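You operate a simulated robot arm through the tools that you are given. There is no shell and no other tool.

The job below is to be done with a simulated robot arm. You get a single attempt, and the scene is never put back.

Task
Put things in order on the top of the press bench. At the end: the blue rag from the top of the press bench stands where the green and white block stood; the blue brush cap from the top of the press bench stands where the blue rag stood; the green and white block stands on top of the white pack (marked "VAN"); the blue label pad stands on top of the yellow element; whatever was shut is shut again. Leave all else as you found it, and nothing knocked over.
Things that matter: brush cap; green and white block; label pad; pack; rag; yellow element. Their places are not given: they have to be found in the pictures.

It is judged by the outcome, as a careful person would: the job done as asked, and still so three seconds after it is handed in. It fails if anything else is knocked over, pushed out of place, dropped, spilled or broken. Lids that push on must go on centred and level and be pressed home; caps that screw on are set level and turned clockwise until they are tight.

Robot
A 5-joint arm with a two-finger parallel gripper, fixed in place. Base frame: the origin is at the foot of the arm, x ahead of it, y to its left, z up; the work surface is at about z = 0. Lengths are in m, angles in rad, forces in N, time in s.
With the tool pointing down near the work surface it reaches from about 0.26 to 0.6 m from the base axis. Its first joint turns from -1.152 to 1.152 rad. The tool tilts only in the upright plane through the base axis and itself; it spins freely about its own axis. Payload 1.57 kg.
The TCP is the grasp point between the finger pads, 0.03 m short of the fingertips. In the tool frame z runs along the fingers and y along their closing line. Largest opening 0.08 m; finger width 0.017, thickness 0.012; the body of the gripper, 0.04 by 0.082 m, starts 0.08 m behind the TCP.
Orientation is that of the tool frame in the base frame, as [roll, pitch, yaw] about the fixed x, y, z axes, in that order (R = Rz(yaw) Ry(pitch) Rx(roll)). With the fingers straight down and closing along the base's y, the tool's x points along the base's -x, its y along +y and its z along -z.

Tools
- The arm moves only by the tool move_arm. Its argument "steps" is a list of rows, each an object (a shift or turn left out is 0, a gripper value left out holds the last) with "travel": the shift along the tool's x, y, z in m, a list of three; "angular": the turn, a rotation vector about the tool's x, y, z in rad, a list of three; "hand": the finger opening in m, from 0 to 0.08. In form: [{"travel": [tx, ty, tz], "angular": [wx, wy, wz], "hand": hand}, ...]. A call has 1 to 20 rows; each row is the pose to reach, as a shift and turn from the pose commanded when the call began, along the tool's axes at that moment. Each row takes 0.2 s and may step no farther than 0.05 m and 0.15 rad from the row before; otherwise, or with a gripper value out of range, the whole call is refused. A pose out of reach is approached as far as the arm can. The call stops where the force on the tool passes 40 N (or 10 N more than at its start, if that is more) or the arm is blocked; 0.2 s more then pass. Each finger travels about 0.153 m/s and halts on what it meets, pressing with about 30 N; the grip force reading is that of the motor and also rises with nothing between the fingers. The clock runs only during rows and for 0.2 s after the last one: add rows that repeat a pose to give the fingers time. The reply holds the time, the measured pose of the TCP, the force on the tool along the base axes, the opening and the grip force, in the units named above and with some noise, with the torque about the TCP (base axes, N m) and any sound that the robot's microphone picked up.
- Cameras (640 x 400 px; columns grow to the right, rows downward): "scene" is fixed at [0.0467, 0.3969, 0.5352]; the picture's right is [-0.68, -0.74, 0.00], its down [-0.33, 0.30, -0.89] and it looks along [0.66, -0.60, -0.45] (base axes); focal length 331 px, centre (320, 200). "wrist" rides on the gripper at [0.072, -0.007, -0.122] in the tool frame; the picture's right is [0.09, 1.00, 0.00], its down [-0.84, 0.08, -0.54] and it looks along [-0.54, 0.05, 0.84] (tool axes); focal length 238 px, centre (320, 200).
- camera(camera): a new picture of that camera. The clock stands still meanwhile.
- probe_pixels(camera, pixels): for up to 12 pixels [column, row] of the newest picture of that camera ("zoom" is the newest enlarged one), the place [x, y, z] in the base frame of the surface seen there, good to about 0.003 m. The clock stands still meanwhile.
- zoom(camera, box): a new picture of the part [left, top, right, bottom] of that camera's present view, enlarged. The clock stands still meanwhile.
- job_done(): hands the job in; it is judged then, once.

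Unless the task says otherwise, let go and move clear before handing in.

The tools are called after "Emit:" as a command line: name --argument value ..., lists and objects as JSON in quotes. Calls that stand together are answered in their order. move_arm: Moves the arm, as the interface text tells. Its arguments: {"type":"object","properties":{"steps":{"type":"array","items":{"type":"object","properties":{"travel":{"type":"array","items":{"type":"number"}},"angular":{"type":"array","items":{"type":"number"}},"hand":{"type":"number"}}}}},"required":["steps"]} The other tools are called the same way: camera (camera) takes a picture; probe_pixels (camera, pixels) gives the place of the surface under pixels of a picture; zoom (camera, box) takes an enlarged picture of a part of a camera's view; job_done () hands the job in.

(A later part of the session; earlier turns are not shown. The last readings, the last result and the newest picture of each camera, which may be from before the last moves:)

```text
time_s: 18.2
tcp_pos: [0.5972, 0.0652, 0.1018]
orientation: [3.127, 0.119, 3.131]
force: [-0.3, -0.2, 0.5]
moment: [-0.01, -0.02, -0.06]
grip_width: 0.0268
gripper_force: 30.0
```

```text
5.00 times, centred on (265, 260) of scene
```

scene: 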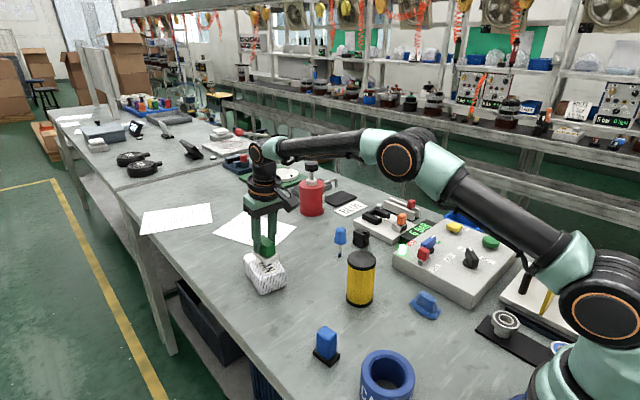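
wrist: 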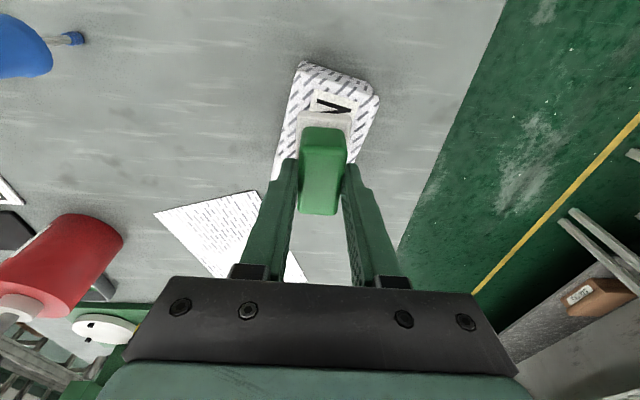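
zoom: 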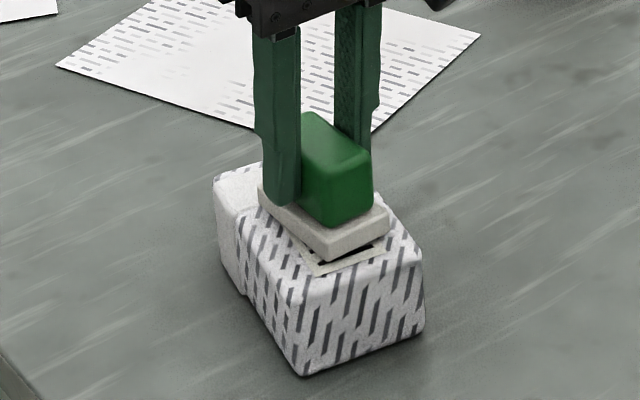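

Emit:
move_arm --steps '[{"travel": [0.0001, 0, 0.0008]}, {"travel": [0.0002, 0, 0.0015]}, {"travel": [0.0002, 0, 0.0015]}]'

Emit:
zoom --camera "scene" --box '[245, 230, 295, 280]'

```text
time_s: 19.0
tcp_pos: [0.5984, 0.0662, 0.1]
orientation: [3.129, 0.119, 3.131]
force: [-0.4, -0.6, 0.3]
moment: [-0.01, 0.01, 0.04]
grip_width: 0.0269
gripper_force: 29.8
```

```text
8.00 times, centred on (270, 255) of scene
```

zoom: 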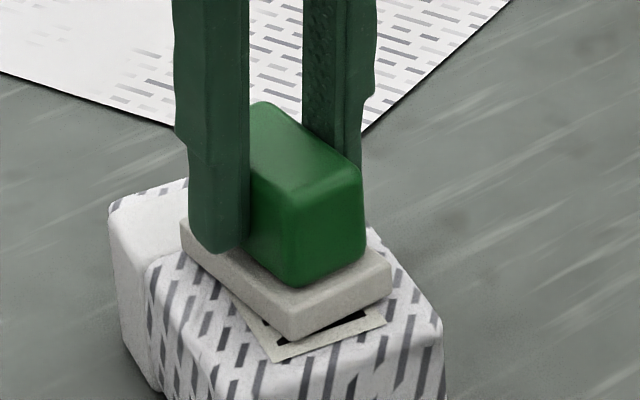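

Emit:
move_arm --steps '[{"travel": [0.0001, 0, 0.0005]}, {"travel": [0.0001, 0, 0.001]}, {"travel": [0.0001, 0, 0.001]}]'

Emit:
zoom --camera "scene" --box '[245, 230, 295, 280]'

```text
time_s: 19.8
tcp_pos: [0.5985, 0.0656, 0.0985]
orientation: [3.127, 0.121, 3.131]
force: [-0.1, -0.4, -0.5]
moment: [0.02, -0.02, 0.02]
grip_width: 0.0269
gripper_force: 30.2
```

```text
8.00 times, centred on (270, 255) of scene
```

zoom: 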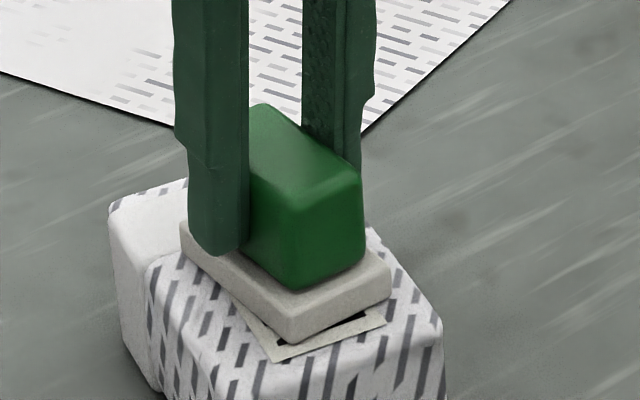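

Emit:
move_arm --steps '[{"travel": [0.0001, 0, 0.0005]}, {"travel": [0.0001, 0, 0.001]}, {"travel": [0.0001, 0, 0.001]}]'

Emit:
zoom --camera "scene" --box '[245, 230, 295, 280]'

```text
time_s: 20.6
tcp_pos: [0.5986, 0.0661, 0.0989]
orientation: [3.129, 0.116, 3.131]
force: [-0.9, 0.0, 3.2]
moment: [-0.07, -0.08, -0.08]
grip_width: 0.0265
gripper_force: 29.8
```

```text
8.00 times, centred on (270, 255) of scene
```

zoom: 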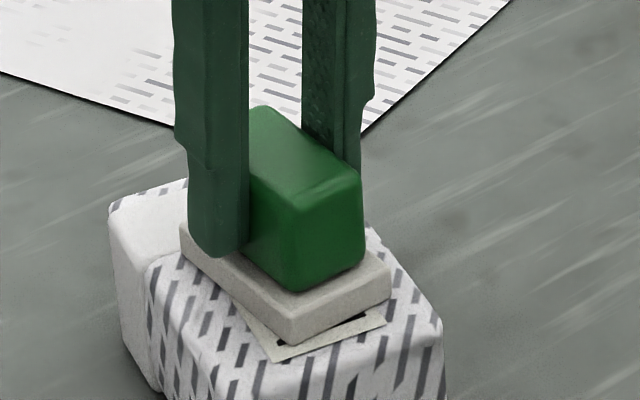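

The force rose to 3.2 N, so the block is touching. I'll press it down a little more so it seats, then open the fingers gently.

Emit:
move_arm --steps '[{"travel": [0.0001, 0, 0.0006]}, {"travel": [0.0001, 0, 0.0006]}]'

```text
time_s: 21.2
tcp_pos: [0.5985, 0.0654, 0.0983]
orientation: [3.127, 0.12, 3.129]
force: [0.0, 0.4, 7.4]
moment: [-0.14, 0.04, -0.04]
grip_width: 0.0273
gripper_force: 30.1
```

Emit:
move_arm --steps '[{"travel": [0, 0, 0], "hand": 0.034}, {"travel": [0, 0, 0], "hand": 0.044}, {"travel": [0, 0, 0], "hand": 0.055}, {"travel": [0, 0, 0], "hand": 0.055}]'

Emit:
camera --camera "wrist"

Emit:
zoom --camera "scene" --box '[235, 220, 305, 300]'

```text
time_s: 22.2
tcp_pos: [0.5982, 0.0657, 0.0976]
orientation: [3.128, 0.119, 3.13]
force: [0.1, 0.1, -1.3]
moment: [0.0, 0.03, 0.02]
grip_width: 0.0548
gripper_force: 0.0
```

```text
taken
```

wrist: 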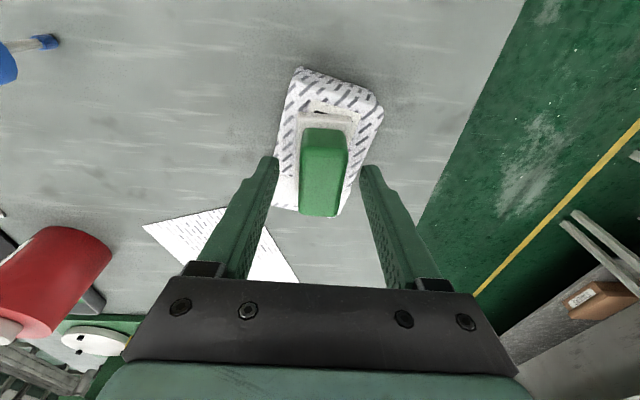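

```text
5.00 times, centred on (270, 260) of scene
```

zoom: 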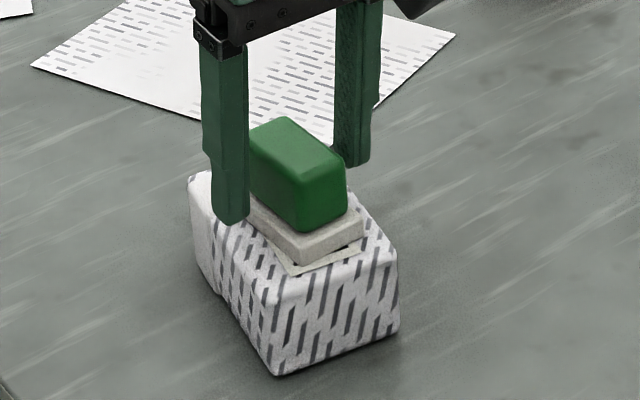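

The block now stands on the pack, seen at scene (298,180) in the zoom. I'll back out along the tool axis and then pull inward and straighten up, staying inside the reach limit.

Emit:
move_arm --steps '[{"travel": [0, 0, -0.02]}, {"travel": [0, 0, -0.05]}, {"travel": [0.01, 0, -0.09]}, {"travel": [0.04, 0, -0.12], "angular": [0.004, 0.03, 0]}, {"travel": [0.08, 0, -0.13], "angular": [0.01, 0.08, 0]}, {"travel": [0.12, 0, -0.13], "angular": [0.0145, 0.119, 0]}, {"travel": [0.12, 0, -0.13], "angular": [0.0145, 0.119, 0]}]'

Emit:
camera --camera "wrist"

Emit:
camera --camera "scene"

Emit:
zoom --camera "scene" --box '[235, 220, 305, 300]'

```text
time_s: 23.8
tcp_pos: [0.4639, 0.0639, 0.2141]
orientation: [-3.141, 0.002, 3.13]
force: [0.2, 0.1, -0.2]
moment: [-0.02, 0.0, 0.02]
grip_width: 0.0551
gripper_force: 0.0
```

```text
taken
```

wrist: 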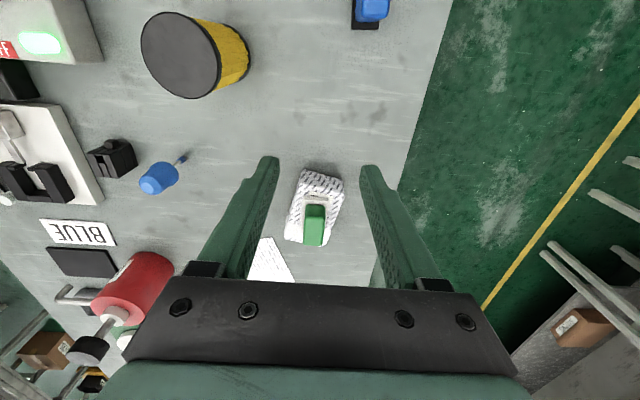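

```text
taken
```

scene: 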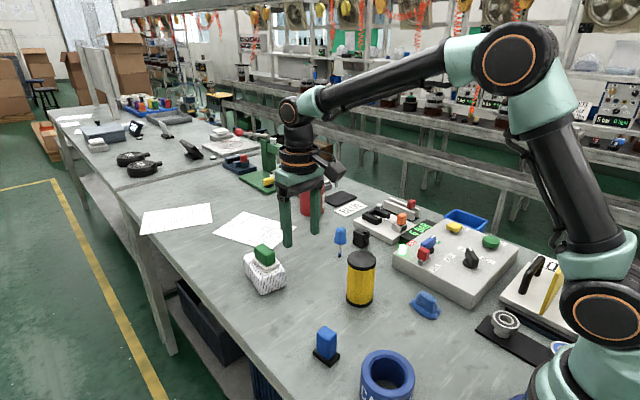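

```text
5.00 times, centred on (270, 260) of scene
```

zoom: 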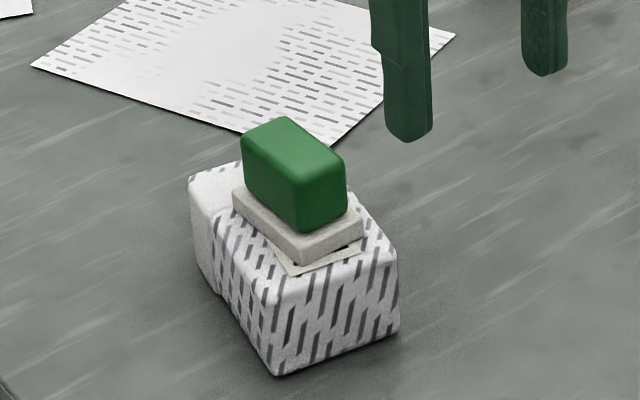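

The block sits squarely on the pack. Next I'll go over the rag at about (0.29, −0.125) to see its shape from above.

Emit:
move_arm --steps '[{"travel": [0.027, -0.031, -0.002]}, {"travel": [0.054, -0.062, -0.004]}, {"travel": [0.081, -0.093, -0.006]}, {"travel": [0.108, -0.124, -0.006]}, {"travel": [0.135, -0.155, -0.006]}, {"travel": [0.162, -0.186, -0.006]}, {"travel": [0.162, -0.186, -0.006]}]'

Emit:
camera --camera "wrist"

Emit:
camera --camera "scene"

```text
time_s: 25.4
tcp_pos: [0.301, -0.121, 0.2167]
orientation: [3.137, -0.006, 3.13]
force: [-0.7, 0.2, 1.3]
moment: [-0.06, 0.03, 0.0]
grip_width: 0.0548
gripper_force: 0.1
```

```text
taken
```

wrist: 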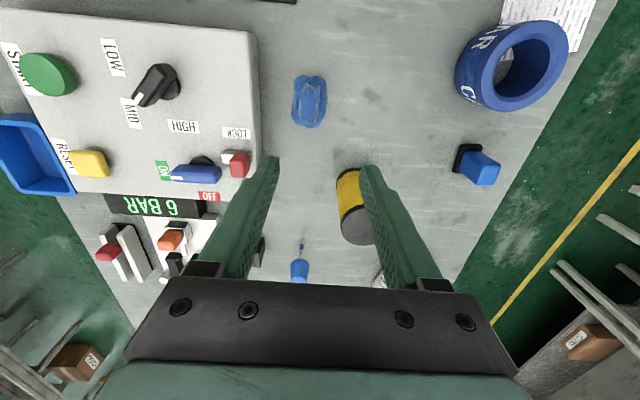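

```text
taken
```

scene: 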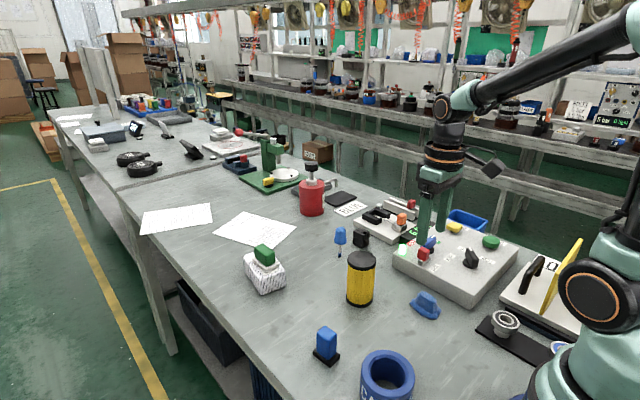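

Emit:
zoom --camera "wrist" --box '[240, 50, 380, 150]'

Emit:
probe_pixels --camera "wrist" --pixels '[[310, 101], [310, 85], [310, 115], [295, 85], [325, 85], [293, 100], [326, 100], [296, 120], [320, 125], [300, 78], [262, 100], [310, 127]]'

Emit:
zoom --camera "scene" --box '[395, 280, 455, 330]'

```text
4.00 times, centred on (310, 100) of wrist
```

zoom: 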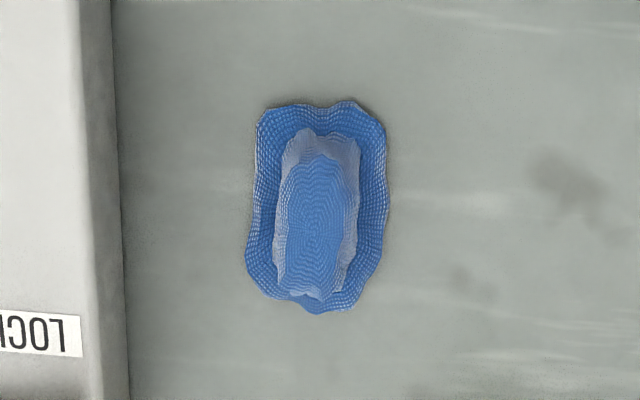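

```text
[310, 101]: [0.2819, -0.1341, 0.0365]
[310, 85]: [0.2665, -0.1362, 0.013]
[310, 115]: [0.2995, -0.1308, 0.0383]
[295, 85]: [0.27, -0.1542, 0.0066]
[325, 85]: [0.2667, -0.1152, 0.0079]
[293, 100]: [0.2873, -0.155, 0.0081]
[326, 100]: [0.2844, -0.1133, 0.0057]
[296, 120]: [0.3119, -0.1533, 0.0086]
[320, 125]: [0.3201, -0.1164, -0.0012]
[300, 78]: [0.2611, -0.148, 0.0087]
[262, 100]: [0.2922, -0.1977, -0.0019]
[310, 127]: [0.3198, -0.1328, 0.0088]
```

```text
8.00 times, centred on (425, 305) of scene
```

zoom: 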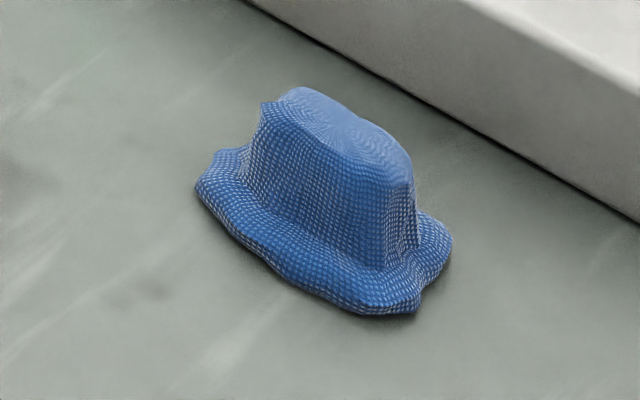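

The rag's centre is (0.290, −0.134); its brim is about 0.009 high and its body is 0.022 wide up to z≈0.038. I'll go down over it with the fingers either side of the body.

Emit:
move_arm --steps '[{"travel": [0.0109, -0.0136, 0.03], "angular": [0, 0, -0.035], "hand": 0.055}, {"travel": [0.0109, -0.0136, 0.07], "angular": [0, 0, -0.035]}, {"travel": [0.0109, -0.0136, 0.11], "angular": [0, 0, -0.035]}, {"travel": [0.0109, -0.0136, 0.14], "angular": [0, 0, -0.035]}, {"travel": [0.0109, -0.0136, 0.16], "angular": [0, 0, -0.035]}, {"travel": [0.0109, -0.0136, 0.171], "angular": [0, 0, -0.035]}, {"travel": [0.0109, -0.0136, 0.171], "angular": [0, 0, -0.035]}]'

Emit:
camera --camera "wrist"

Emit:
zoom --camera "scene" --box '[375, 230, 475, 330]'

```text
time_s: 27.0
tcp_pos: [0.2889, -0.1309, 0.0458]
orientation: [3.136, -0.007, -3.114]
force: [0.5, -0.6, 0.3]
moment: [0.02, 0.01, 0.01]
grip_width: 0.055
gripper_force: 0.1
```

```text
taken
```

wrist: 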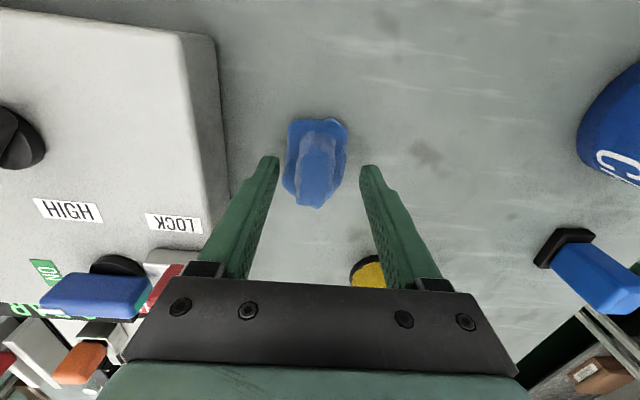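

```text
4.00 times, centred on (425, 280) of scene
```

zoom: 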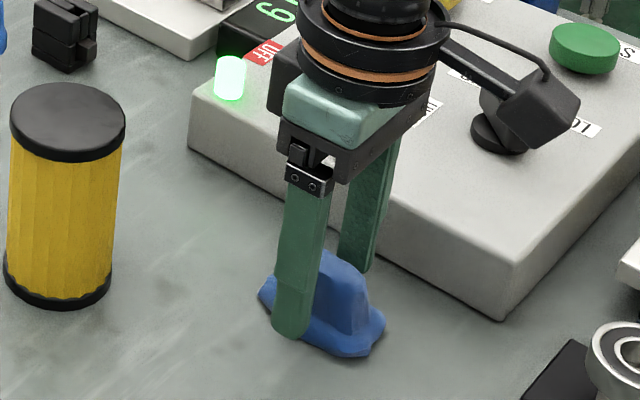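

The rag's body is between the fingers but about 3 mm to one side. I'll shift slightly toward −y, then close.

Emit:
move_arm --steps '[{"travel": [0, -0.0028, 0.0008]}, {"travel": [0, -0.0028, 0.0008], "hand": 0.03}, {"travel": [0, -0.0028, 0.0008], "hand": 0.01}, {"travel": [0, -0.0028, 0.0008], "hand": 0.01}, {"travel": [0, -0.0028, 0.0008], "hand": 0.01}]'

Emit:
camera --camera "wrist"

Emit:
zoom --camera "scene" --box '[375, 230, 475, 330]'

```text
time_s: 28.2
tcp_pos: [0.2907, -0.1343, 0.0438]
orientation: [3.138, -0.007, -3.118]
force: [-0.1, -0.1, 1.2]
moment: [-0.04, -0.03, -0.03]
grip_width: 0.0228
gripper_force: 30.3
```

```text
taken
```

wrist: 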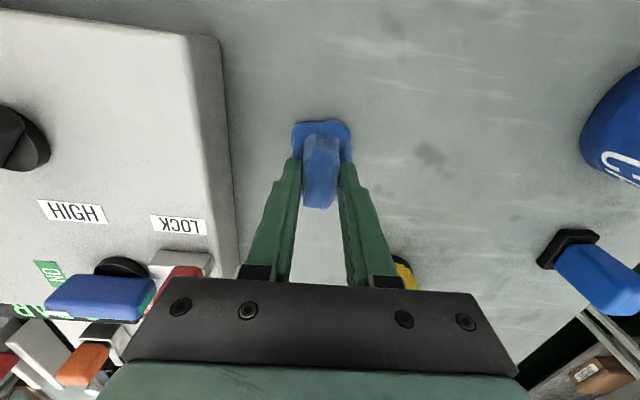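

```text
4.00 times, centred on (425, 280) of scene
```

zoom: 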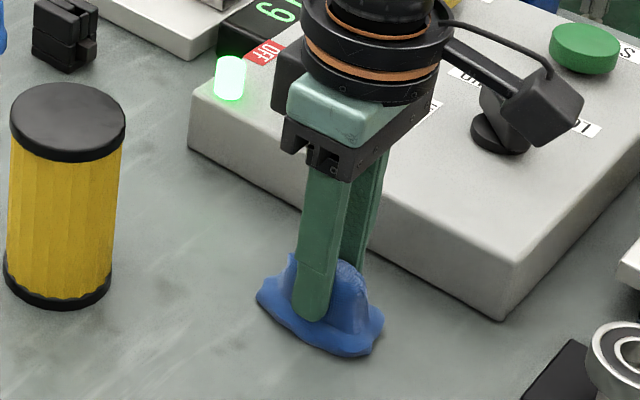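

The rag is held at 0.0228 wide. I'll lift it straight up and check.

Emit:
move_arm --steps '[{"travel": [0, 0, -0.01]}, {"travel": [0, 0, -0.04]}, {"travel": [0, 0, -0.08]}, {"travel": [0, 0, -0.12]}, {"travel": [0, 0, -0.14]}, {"travel": [0, 0, -0.14]}]'

Emit:
camera --camera "wrist"

Emit:
camera --camera "scene"

```text
time_s: 29.6
tcp_pos: [0.2886, -0.1364, 0.185]
orientation: [3.138, -0.008, -3.116]
force: [0.2, -0.4, -0.2]
moment: [0.01, 0.0, 0.01]
grip_width: 0.0228
gripper_force: 29.9
```

```text
taken
```

wrist: 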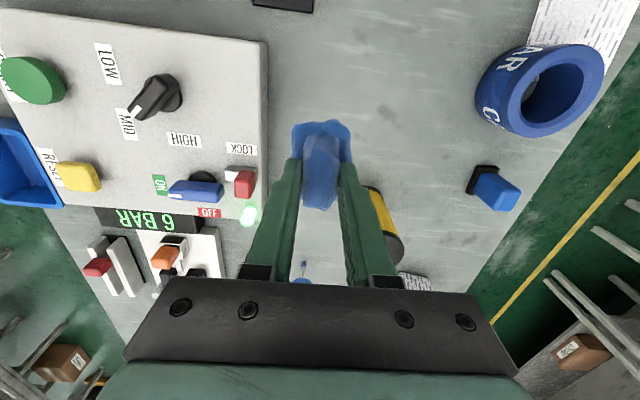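

```text
taken
```

scene: 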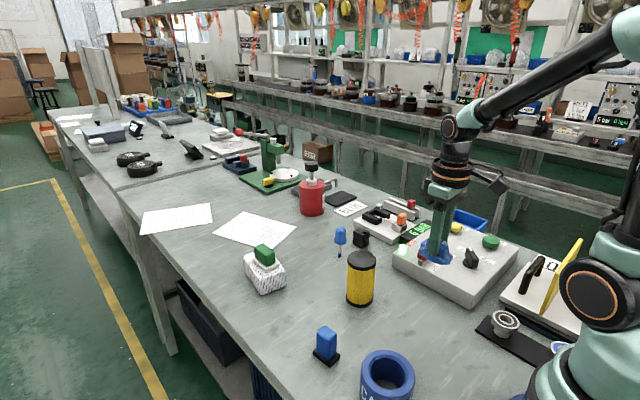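

The rag hangs safely in the grip at z 0.185. Now I'll carry it over to the block's old place at (0.430, 0.065).

Emit:
move_arm --steps '[{"travel": [-0.0245, 0.0329, 0]}, {"travel": [-0.049, 0.0658, 0]}, {"travel": [-0.0735, 0.0987, 0]}, {"travel": [-0.0981, 0.1315, 0]}, {"travel": [-0.1226, 0.1644, 0]}, {"travel": [-0.1471, 0.1973, 0]}, {"travel": [-0.1471, 0.1973, 0]}]'

Emit:
camera --camera "wrist"

```text
time_s: 31.2
tcp_pos: [0.4308, 0.0637, 0.1871]
orientation: [-3.141, 0.0, -3.117]
force: [-0.3, 0.0, -0.6]
moment: [0.0, -0.04, 0.02]
grip_width: 0.0226
gripper_force: 30.4
```

```text
taken
```

wrist: 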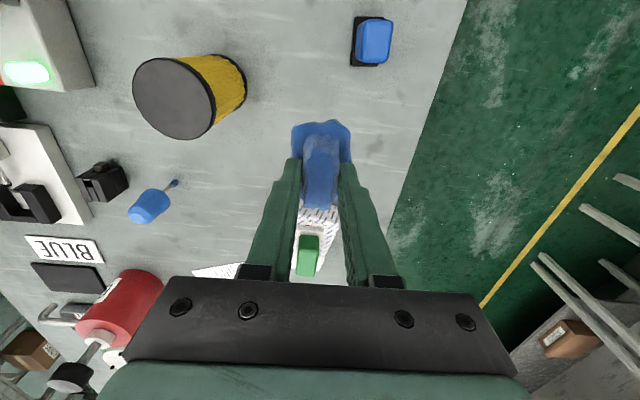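

Emit:
move_arm --steps '[{"travel": [0, 0.001, 0.04]}, {"travel": [0, 0.001, 0.08]}, {"travel": [0, 0.001, 0.11]}, {"travel": [0, 0.001, 0.13]}, {"travel": [0, 0.001, 0.1385]}, {"travel": [0, 0.001, 0.1385]}]'

Emit:
zoom --camera "scene" --box '[280, 270, 360, 340]'

```text
time_s: 32.6
tcp_pos: [0.4294, 0.0672, 0.0482]
orientation: [3.141, -0.001, -3.117]
force: [0.2, 0.3, 0.3]
moment: [0.0, 0.0, -0.03]
grip_width: 0.0226
gripper_force: 29.6
```

```text
5.71 times, centred on (320, 305) of scene
```

zoom: 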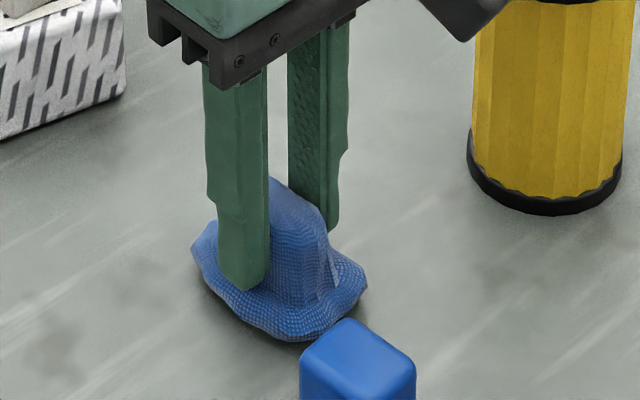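

Emit:
move_arm --steps '[{"travel": [0, 0, 0.0015]}, {"travel": [0, 0, 0.003]}, {"travel": [0, 0, 0.003]}]'

```text
time_s: 33.4
tcp_pos: [0.4311, 0.0663, 0.0466]
orientation: [-3.141, 0.0, -3.117]
force: [-0.5, -0.5, -0.1]
moment: [0.03, -0.01, 0.01]
grip_width: 0.023
gripper_force: 29.6
```

Emit:
move_arm --steps '[{"travel": [0, 0, 0.001]}, {"travel": [0, 0, 0.002]}, {"travel": [0, 0, 0.002]}]'

Emit:
zoom --camera "scene" --box '[280, 270, 360, 340]'

```text
time_s: 34.2
tcp_pos: [0.4315, 0.0676, 0.0432]
orientation: [3.142, 0.001, -3.116]
force: [-3.3, -0.7, 14.8]
moment: [-0.05, 0.6, 0.03]
grip_width: 0.0227
gripper_force: 30.2
```

```text
5.71 times, centred on (320, 305) of scene
```

zoom: 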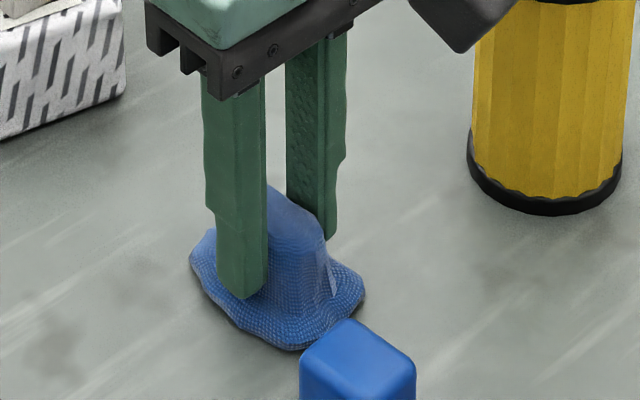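

The rag is on the bench, with 14.8 N on the tool. I'll open the fingers and rise.

Emit:
move_arm --steps '[{"travel": [0, 0, 0], "hand": 0.03}, {"travel": [0, 0, 0], "hand": 0.04}, {"travel": [0, 0, 0], "hand": 0.05}, {"travel": [0, 0, 0], "hand": 0.05}, {"travel": [0, 0, -0.02]}, {"travel": [0, 0, -0.05]}, {"travel": [0, 0, -0.09]}, {"travel": [0, 0, -0.13]}, {"travel": [0, 0, -0.16]}, {"travel": [0, 0, -0.16]}]'

Emit:
camera --camera "wrist"

Emit:
zoom --camera "scene" --box '[280, 270, 360, 340]'

```text
time_s: 36.4
tcp_pos: [0.4314, 0.0652, 0.205]
orientation: [-3.141, 0.0, -3.116]
force: [0.3, 0.8, -0.2]
moment: [0.02, 0.02, -0.02]
grip_width: 0.05
gripper_force: 0.1
```

```text
taken
```

wrist: 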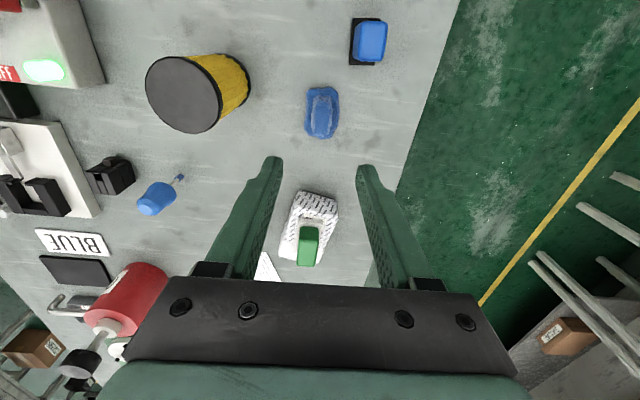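

```text
5.71 times, centred on (320, 305) of scene
```

zoom: 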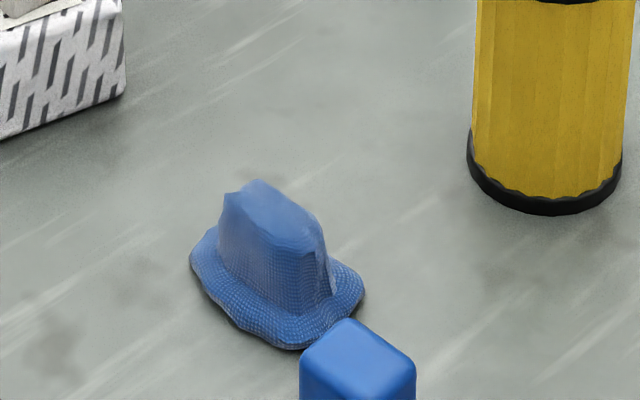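

The rag stands in the block's old place. I'll check its position and then study the brush cap closely, since it stands on a thin brush.

Emit:
probe_pixels --camera "wrist" --pixels '[[311, 92], [335, 93], [308, 132], [332, 135], [321, 112], [158, 198], [181, 178], [150, 205], [144, 195]]'

Emit:
zoom --camera "scene" --box '[320, 220, 380, 265]'

Emit:
zoom --camera "wrist" --box '[120, 150, 220, 230]'

```text
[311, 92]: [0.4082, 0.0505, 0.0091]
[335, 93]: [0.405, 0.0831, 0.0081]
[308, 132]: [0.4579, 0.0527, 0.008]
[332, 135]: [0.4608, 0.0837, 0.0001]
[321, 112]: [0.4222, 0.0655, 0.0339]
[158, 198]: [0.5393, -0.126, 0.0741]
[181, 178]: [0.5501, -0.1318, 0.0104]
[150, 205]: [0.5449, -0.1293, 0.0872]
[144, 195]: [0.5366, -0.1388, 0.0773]
```

```text
8.89 times, centred on (350, 242) of scene
```

zoom: 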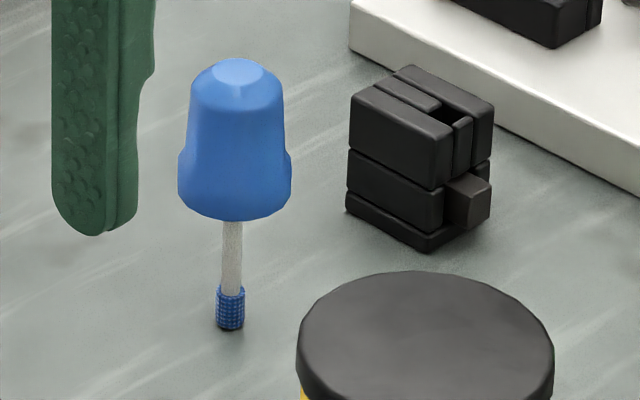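

```text
5.00 times, centred on (170, 190) of wrist
```

zoom: 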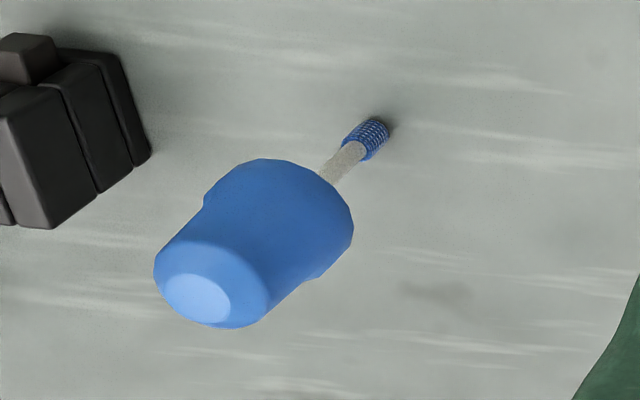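

The rag's centre is now near (0.432, 0.067), as intended. The brush cap stands upright at about (0.547, −0.131) with its top at z≈0.088. Before flying there I'll check the tall things nearby.

Emit:
camera --camera "scene"

Emit:
probe_pixels --camera "scene" --pixels '[[311, 200], [311, 215], [311, 167], [318, 185], [362, 237], [340, 227], [340, 238], [334, 238], [345, 238], [339, 254], [361, 257], [400, 216]]'

```text
taken
```

scene: 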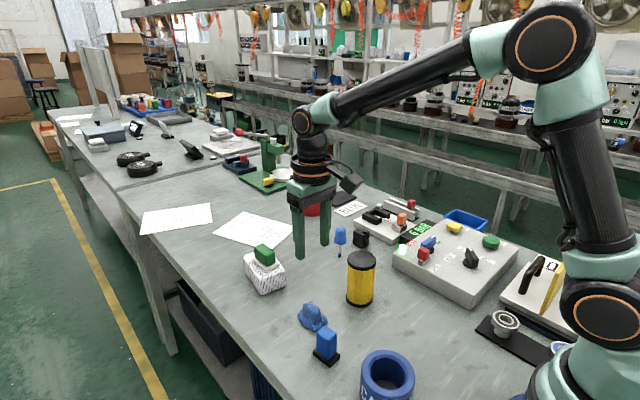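

```text
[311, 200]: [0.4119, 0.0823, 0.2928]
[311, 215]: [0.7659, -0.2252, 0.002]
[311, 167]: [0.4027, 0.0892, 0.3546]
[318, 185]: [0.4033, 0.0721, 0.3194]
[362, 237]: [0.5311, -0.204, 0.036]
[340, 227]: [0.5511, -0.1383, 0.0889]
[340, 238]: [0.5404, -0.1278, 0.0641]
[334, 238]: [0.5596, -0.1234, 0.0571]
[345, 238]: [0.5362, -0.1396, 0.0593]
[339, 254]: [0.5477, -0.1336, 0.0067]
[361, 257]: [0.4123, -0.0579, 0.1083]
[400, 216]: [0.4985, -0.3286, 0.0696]
```

The red bottle is well away, beyond x≈0.75, and the black clip is near (0.53, −0.205). I'll move above the brush cap with the fingers still higher than its top.

Emit:
move_arm --steps '[{"travel": [-0.0188, -0.0337, 0.0]}, {"travel": [-0.0375, -0.0674, 0.01]}, {"travel": [-0.0563, -0.101, 0.02]}, {"travel": [-0.075, -0.1347, 0.03]}, {"travel": [-0.0938, -0.1684, 0.04]}, {"travel": [-0.1125, -0.2021, 0.04], "hand": 0.058}, {"travel": [-0.1125, -0.2021, 0.04], "hand": 0.058}]'

Emit:
camera --camera "wrist"

Emit:
camera --camera "scene"

```text
time_s: 38.0
tcp_pos: [0.5489, -0.1341, 0.1618]
orientation: [3.14, -0.005, -3.116]
force: [-0.5, 0.1, -0.1]
moment: [-0.04, -0.01, 0.0]
grip_width: 0.0583
gripper_force: 0.0
```

```text
taken
```

wrist: 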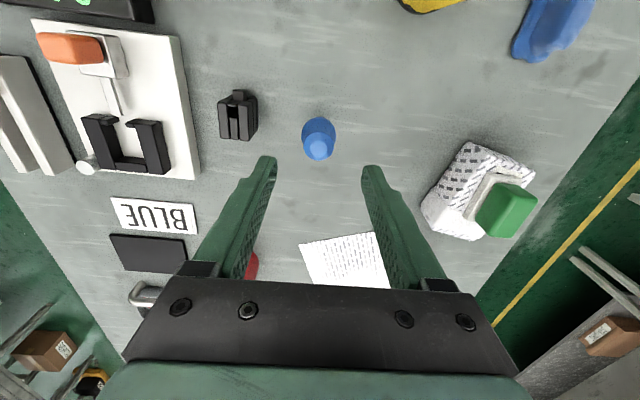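

```text
taken
```

scene: 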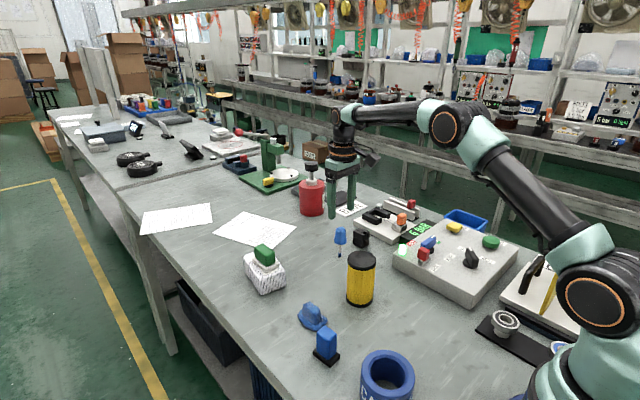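

Emit:
zoom --camera "wrist" --box '[280, 105, 360, 175]'

Emit:
zoom --camera "scene" --box '[310, 180, 370, 265]'

```text
5.71 times, centred on (320, 140) of wrist
```

zoom: 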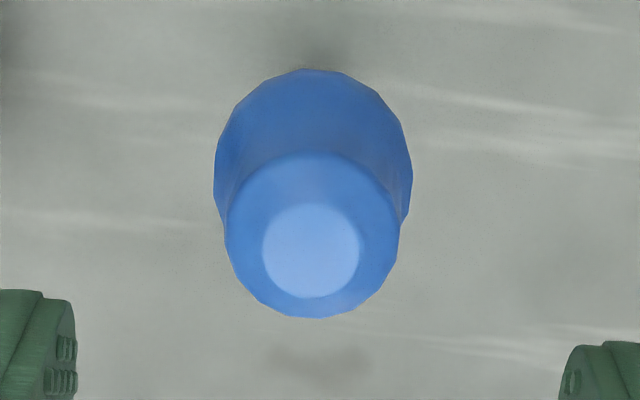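

```text
4.71 times, centred on (340, 222) of scene
```

zoom: 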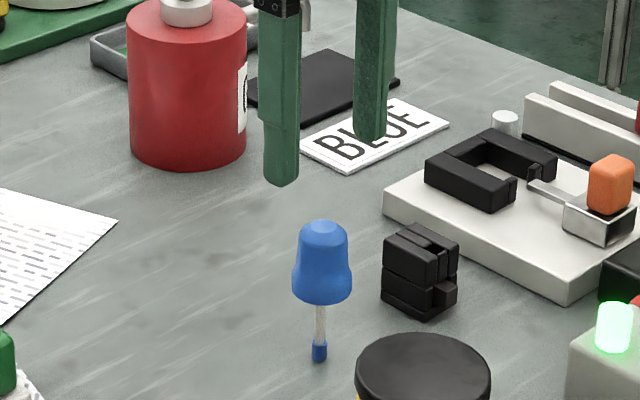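

The cap's top shows at wrist (318.4,149), so the tool is about 1.5 mm off in y. I'll correct that while coming partway down, then check the centring again because this cap tips easily.

Emit:
move_arm --steps '[{"travel": [-0.001, -0.0015, 0.02]}, {"travel": [-0.001, -0.0015, 0.04]}, {"travel": [-0.001, -0.0015, 0.055]}, {"travel": [-0.001, -0.0015, 0.065]}, {"travel": [-0.001, -0.0015, 0.065]}]'

Emit:
camera --camera "wrist"

Emit:
zoom --camera "wrist" --box '[260, 110, 380, 220]'

Emit:
zoom --camera "scene" --box '[310, 200, 370, 265]'

```text
time_s: 39.2
tcp_pos: [0.5495, -0.1342, 0.0959]
orientation: [3.14, -0.005, -3.115]
force: [0.3, -0.7, -0.4]
moment: [0.02, -0.03, -0.03]
grip_width: 0.0583
gripper_force: 0.1
```

```text
taken
```

wrist: 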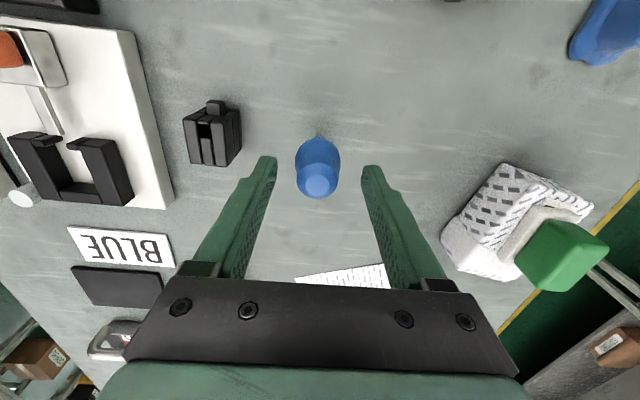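

```text
3.64 times, centred on (320, 165) of wrist
```

zoom: 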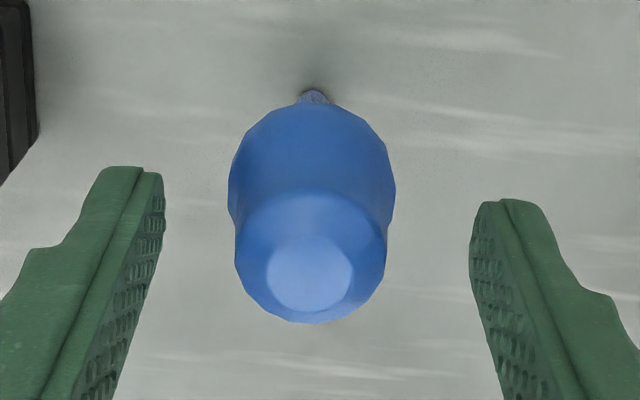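

```text
6.15 times, centred on (340, 232) of scene
```

zoom: 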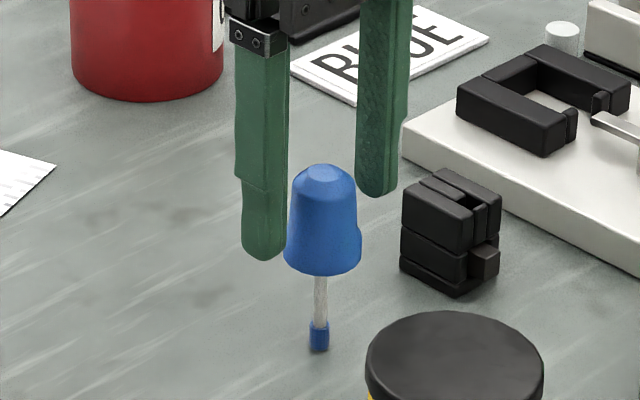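

The cap still shows about 2 mm toward −y, at wrist column 317.5 against 320.5. I'll correct that and go down to grasp height, then check once more before closing.

Emit:
move_arm --steps '[{"travel": [0, -0.0018, 0.0]}, {"travel": [0, -0.0018, 0.01]}, {"travel": [0, -0.0018, 0.02]}, {"travel": [0, -0.0018, 0.03]}, {"travel": [0, -0.0018, 0.03]}]'

Emit:
zoom --camera "wrist" --box '[260, 110, 380, 220]'

Emit:
zoom --camera "scene" --box '[310, 200, 370, 265]'

```text
time_s: 40.4
tcp_pos: [0.5493, -0.1355, 0.0668]
orientation: [3.139, -0.003, -3.116]
force: [-0.2, 0.3, 0.1]
moment: [0.01, 0.03, -0.02]
grip_width: 0.0582
gripper_force: 0.2
```

```text
3.64 times, centred on (320, 165) of wrist
```

zoom: 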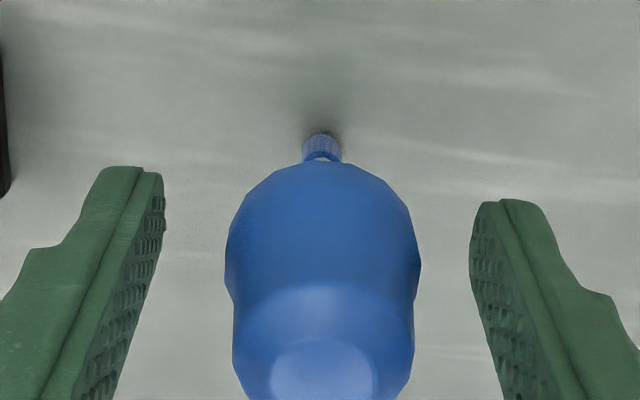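

```text
6.15 times, centred on (340, 232) of scene
```

zoom: 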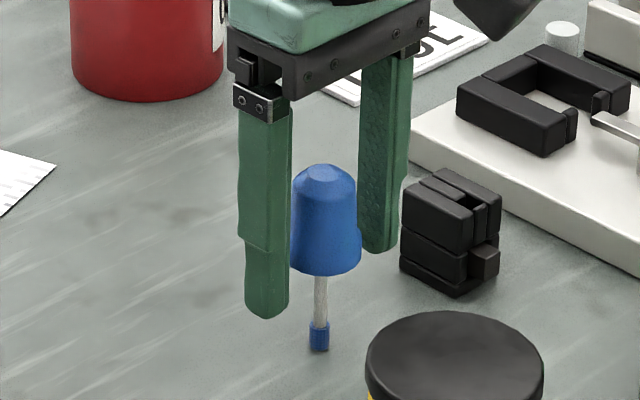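

The cap is now centred to within about half a millimetre. I'll close almost to contact and look again.

Emit:
move_arm --steps '[{"travel": [0, 0, 0], "hand": 0.046}, {"travel": [0, 0, 0], "hand": 0.04}, {"travel": [0, 0, 0], "hand": 0.039}]'

Emit:
zoom --camera "wrist" --box '[280, 125, 360, 205]'

Emit:
zoom --camera "scene" --box '[310, 200, 370, 265]'

```text
time_s: 41.2
tcp_pos: [0.5506, -0.1355, 0.0665]
orientation: [3.14, -0.006, -3.117]
force: [-0.3, -0.3, 0.2]
moment: [0.0, -0.03, -0.02]
grip_width: 0.0389
gripper_force: 0.0
```

```text
5.00 times, centred on (320, 165) of wrist
```

zoom: 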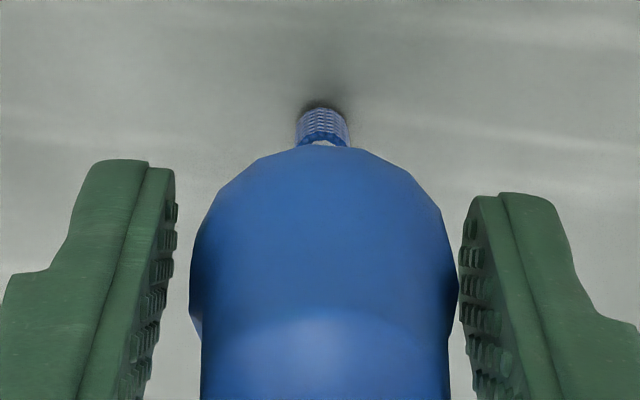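

```text
6.15 times, centred on (340, 232) of scene
```

zoom: 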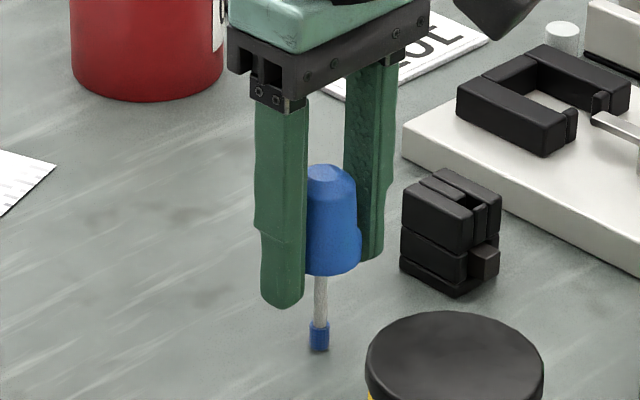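

At this opening the gap is about 2.5 mm on the left pad and almost zero on the right, so the cap sits about 1.2 mm toward +y. I'll shift that way before closing.

Emit:
move_arm --steps '[{"travel": [0, 0.0006, 0]}, {"travel": [0, 0.0012, 0]}, {"travel": [0, 0.0012, 0]}]'

Emit:
zoom --camera "wrist" --box '[280, 125, 360, 205]'

Emit:
zoom --camera "scene" --box '[310, 200, 370, 265]'

```text
time_s: 42.0
tcp_pos: [0.5493, -0.1344, 0.0654]
orientation: [3.14, -0.006, -3.115]
force: [-1.0, 0.0, -0.1]
moment: [0.02, -0.06, 0.01]
grip_width: 0.039
gripper_force: 0.0
```

```text
5.00 times, centred on (320, 165) of wrist
```

zoom: 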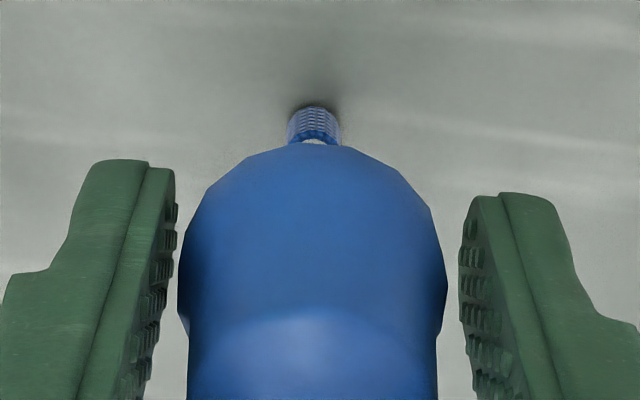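

```text
6.15 times, centred on (340, 232) of scene
```

zoom: 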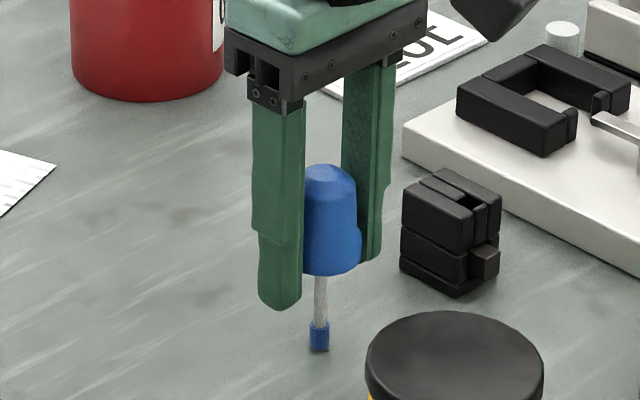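

The gaps are now even on both sides. I'll close slowly onto the cap.

Emit:
move_arm --steps '[{"travel": [0, 0, 0], "hand": 0.037}, {"travel": [0, 0, 0], "hand": 0.035}, {"travel": [0, 0, 0], "hand": 0.033}, {"travel": [0, 0, 0], "hand": 0.031}, {"travel": [0, 0, 0], "hand": 0.028}, {"travel": [0, 0, 0], "hand": 0.02}, {"travel": [0, 0, 0], "hand": 0.02}]'

Emit:
zoom --camera "wrist" --box '[280, 125, 360, 205]'

Emit:
zoom --camera "scene" --box '[310, 200, 370, 265]'

```text
time_s: 43.6
tcp_pos: [0.5502, -0.1335, 0.0658]
orientation: [3.141, -0.005, -3.117]
force: [-0.3, -0.5, 1.1]
moment: [0.0, 0.03, 0.0]
grip_width: 0.0312
gripper_force: 29.7
```

```text
5.00 times, centred on (320, 165) of wrist
```

zoom: 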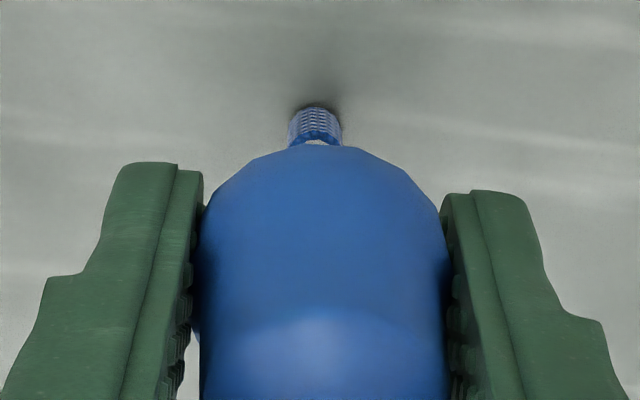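

```text
6.15 times, centred on (340, 232) of scene
```

zoom: 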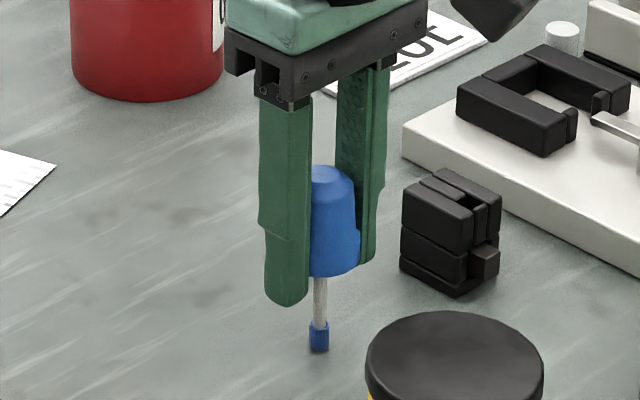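

The cap is gripped, and the brush tip at zoom (316,125) has not shifted. I'll lift it straight up.

Emit:
move_arm --steps '[{"travel": [0, 0, -0.005]}, {"travel": [0, 0, -0.02]}, {"travel": [0, 0, -0.045]}, {"travel": [0, 0, -0.075]}, {"travel": [0, 0, -0.1]}, {"travel": [0, 0, -0.115]}, {"travel": [0, 0, -0.115]}]'

Emit:
camera --camera "wrist"

Emit:
zoom --camera "scene" --box '[310, 160, 370, 240]'

```text
time_s: 45.2
tcp_pos: [0.5509, -0.137, 0.1821]
orientation: [3.14, -0.003, -3.118]
force: [-0.4, -0.1, -0.2]
moment: [-0.01, 0.02, 0.02]
grip_width: 0.0309
gripper_force: 30.0
```

```text
taken
```

wrist: 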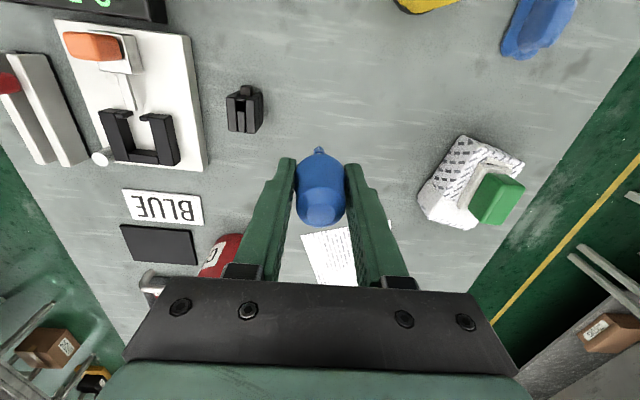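

```text
5.00 times, centred on (340, 200) of scene
```

zoom: 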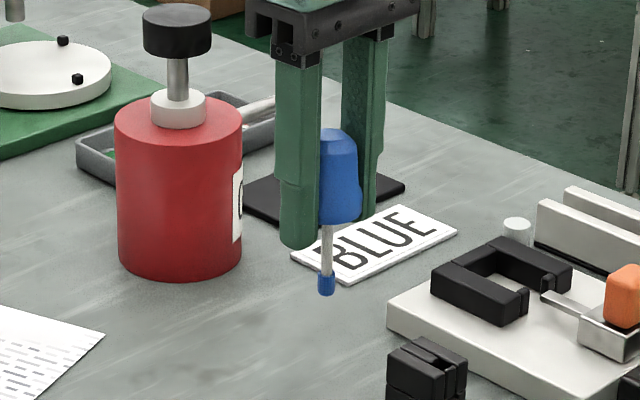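

The cap hangs upright, with its brush tip still at wrist (319,150). I'll carry it along y≈−0.135 to the rag's old place at (0.290, −0.134).

Emit:
move_arm --steps '[{"travel": [0.02, 0.0005, 0]}, {"travel": [0.055, 0.0014, 0]}, {"travel": [0.095, 0.0025, 0]}, {"travel": [0.135, 0.0035, 0]}, {"travel": [0.175, 0.0045, 0]}, {"travel": [0.215, 0.0056, 0]}, {"travel": [0.245, 0.0064, 0]}, {"travel": [0.2622, 0.0068, 0]}, {"travel": [0.2622, 0.0068, 0]}]'

Emit:
camera --camera "wrist"

Emit:
camera --camera "scene"

```text
time_s: 47.2
tcp_pos: [0.2865, -0.1355, 0.1807]
orientation: [3.137, -0.008, -3.118]
force: [0.2, 0.7, 0.4]
moment: [-0.02, -0.02, 0.0]
grip_width: 0.0311
gripper_force: 29.8
```

```text
taken
```

wrist: 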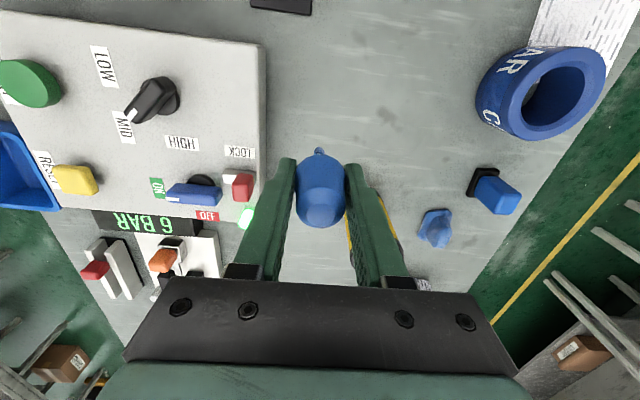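

```text
taken
```

scene: 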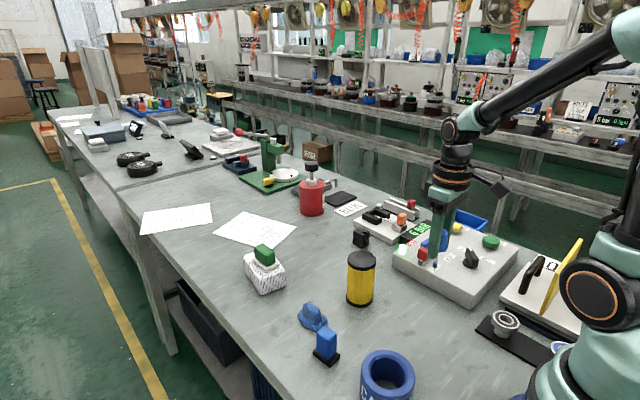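

The cap is over the old rag place. I'll lower it to a few millimetres above the bench.

Emit:
move_arm --steps '[{"travel": [-0.001, 0, 0.02]}, {"travel": [-0.001, 0, 0.045]}, {"travel": [-0.001, 0, 0.07]}, {"travel": [-0.001, 0, 0.09]}, {"travel": [-0.001, 0, 0.102]}, {"travel": [-0.001, 0, 0.108]}, {"travel": [-0.001, 0, 0.108]}]'

Emit:
camera --camera "wrist"

Emit:
zoom --camera "scene" --box '[395, 250, 455, 330]'

```text
time_s: 48.8
tcp_pos: [0.2882, -0.1347, 0.0729]
orientation: [3.14, -0.006, -3.116]
force: [0.9, 1.0, 0.0]
moment: [0.01, 0.02, -0.03]
grip_width: 0.0309
gripper_force: 29.8
```

```text
taken
```

wrist: 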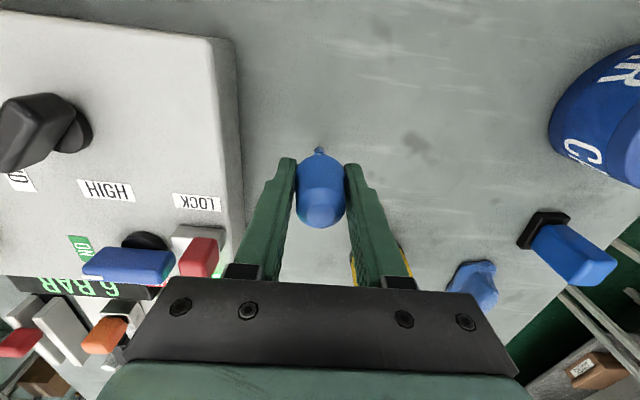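

```text
5.00 times, centred on (425, 290) of scene
```

zoom: 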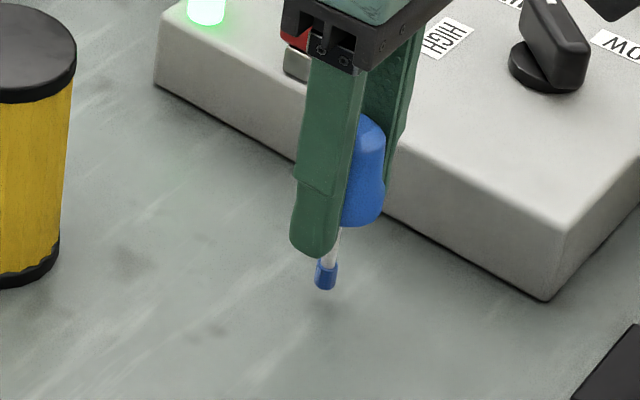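

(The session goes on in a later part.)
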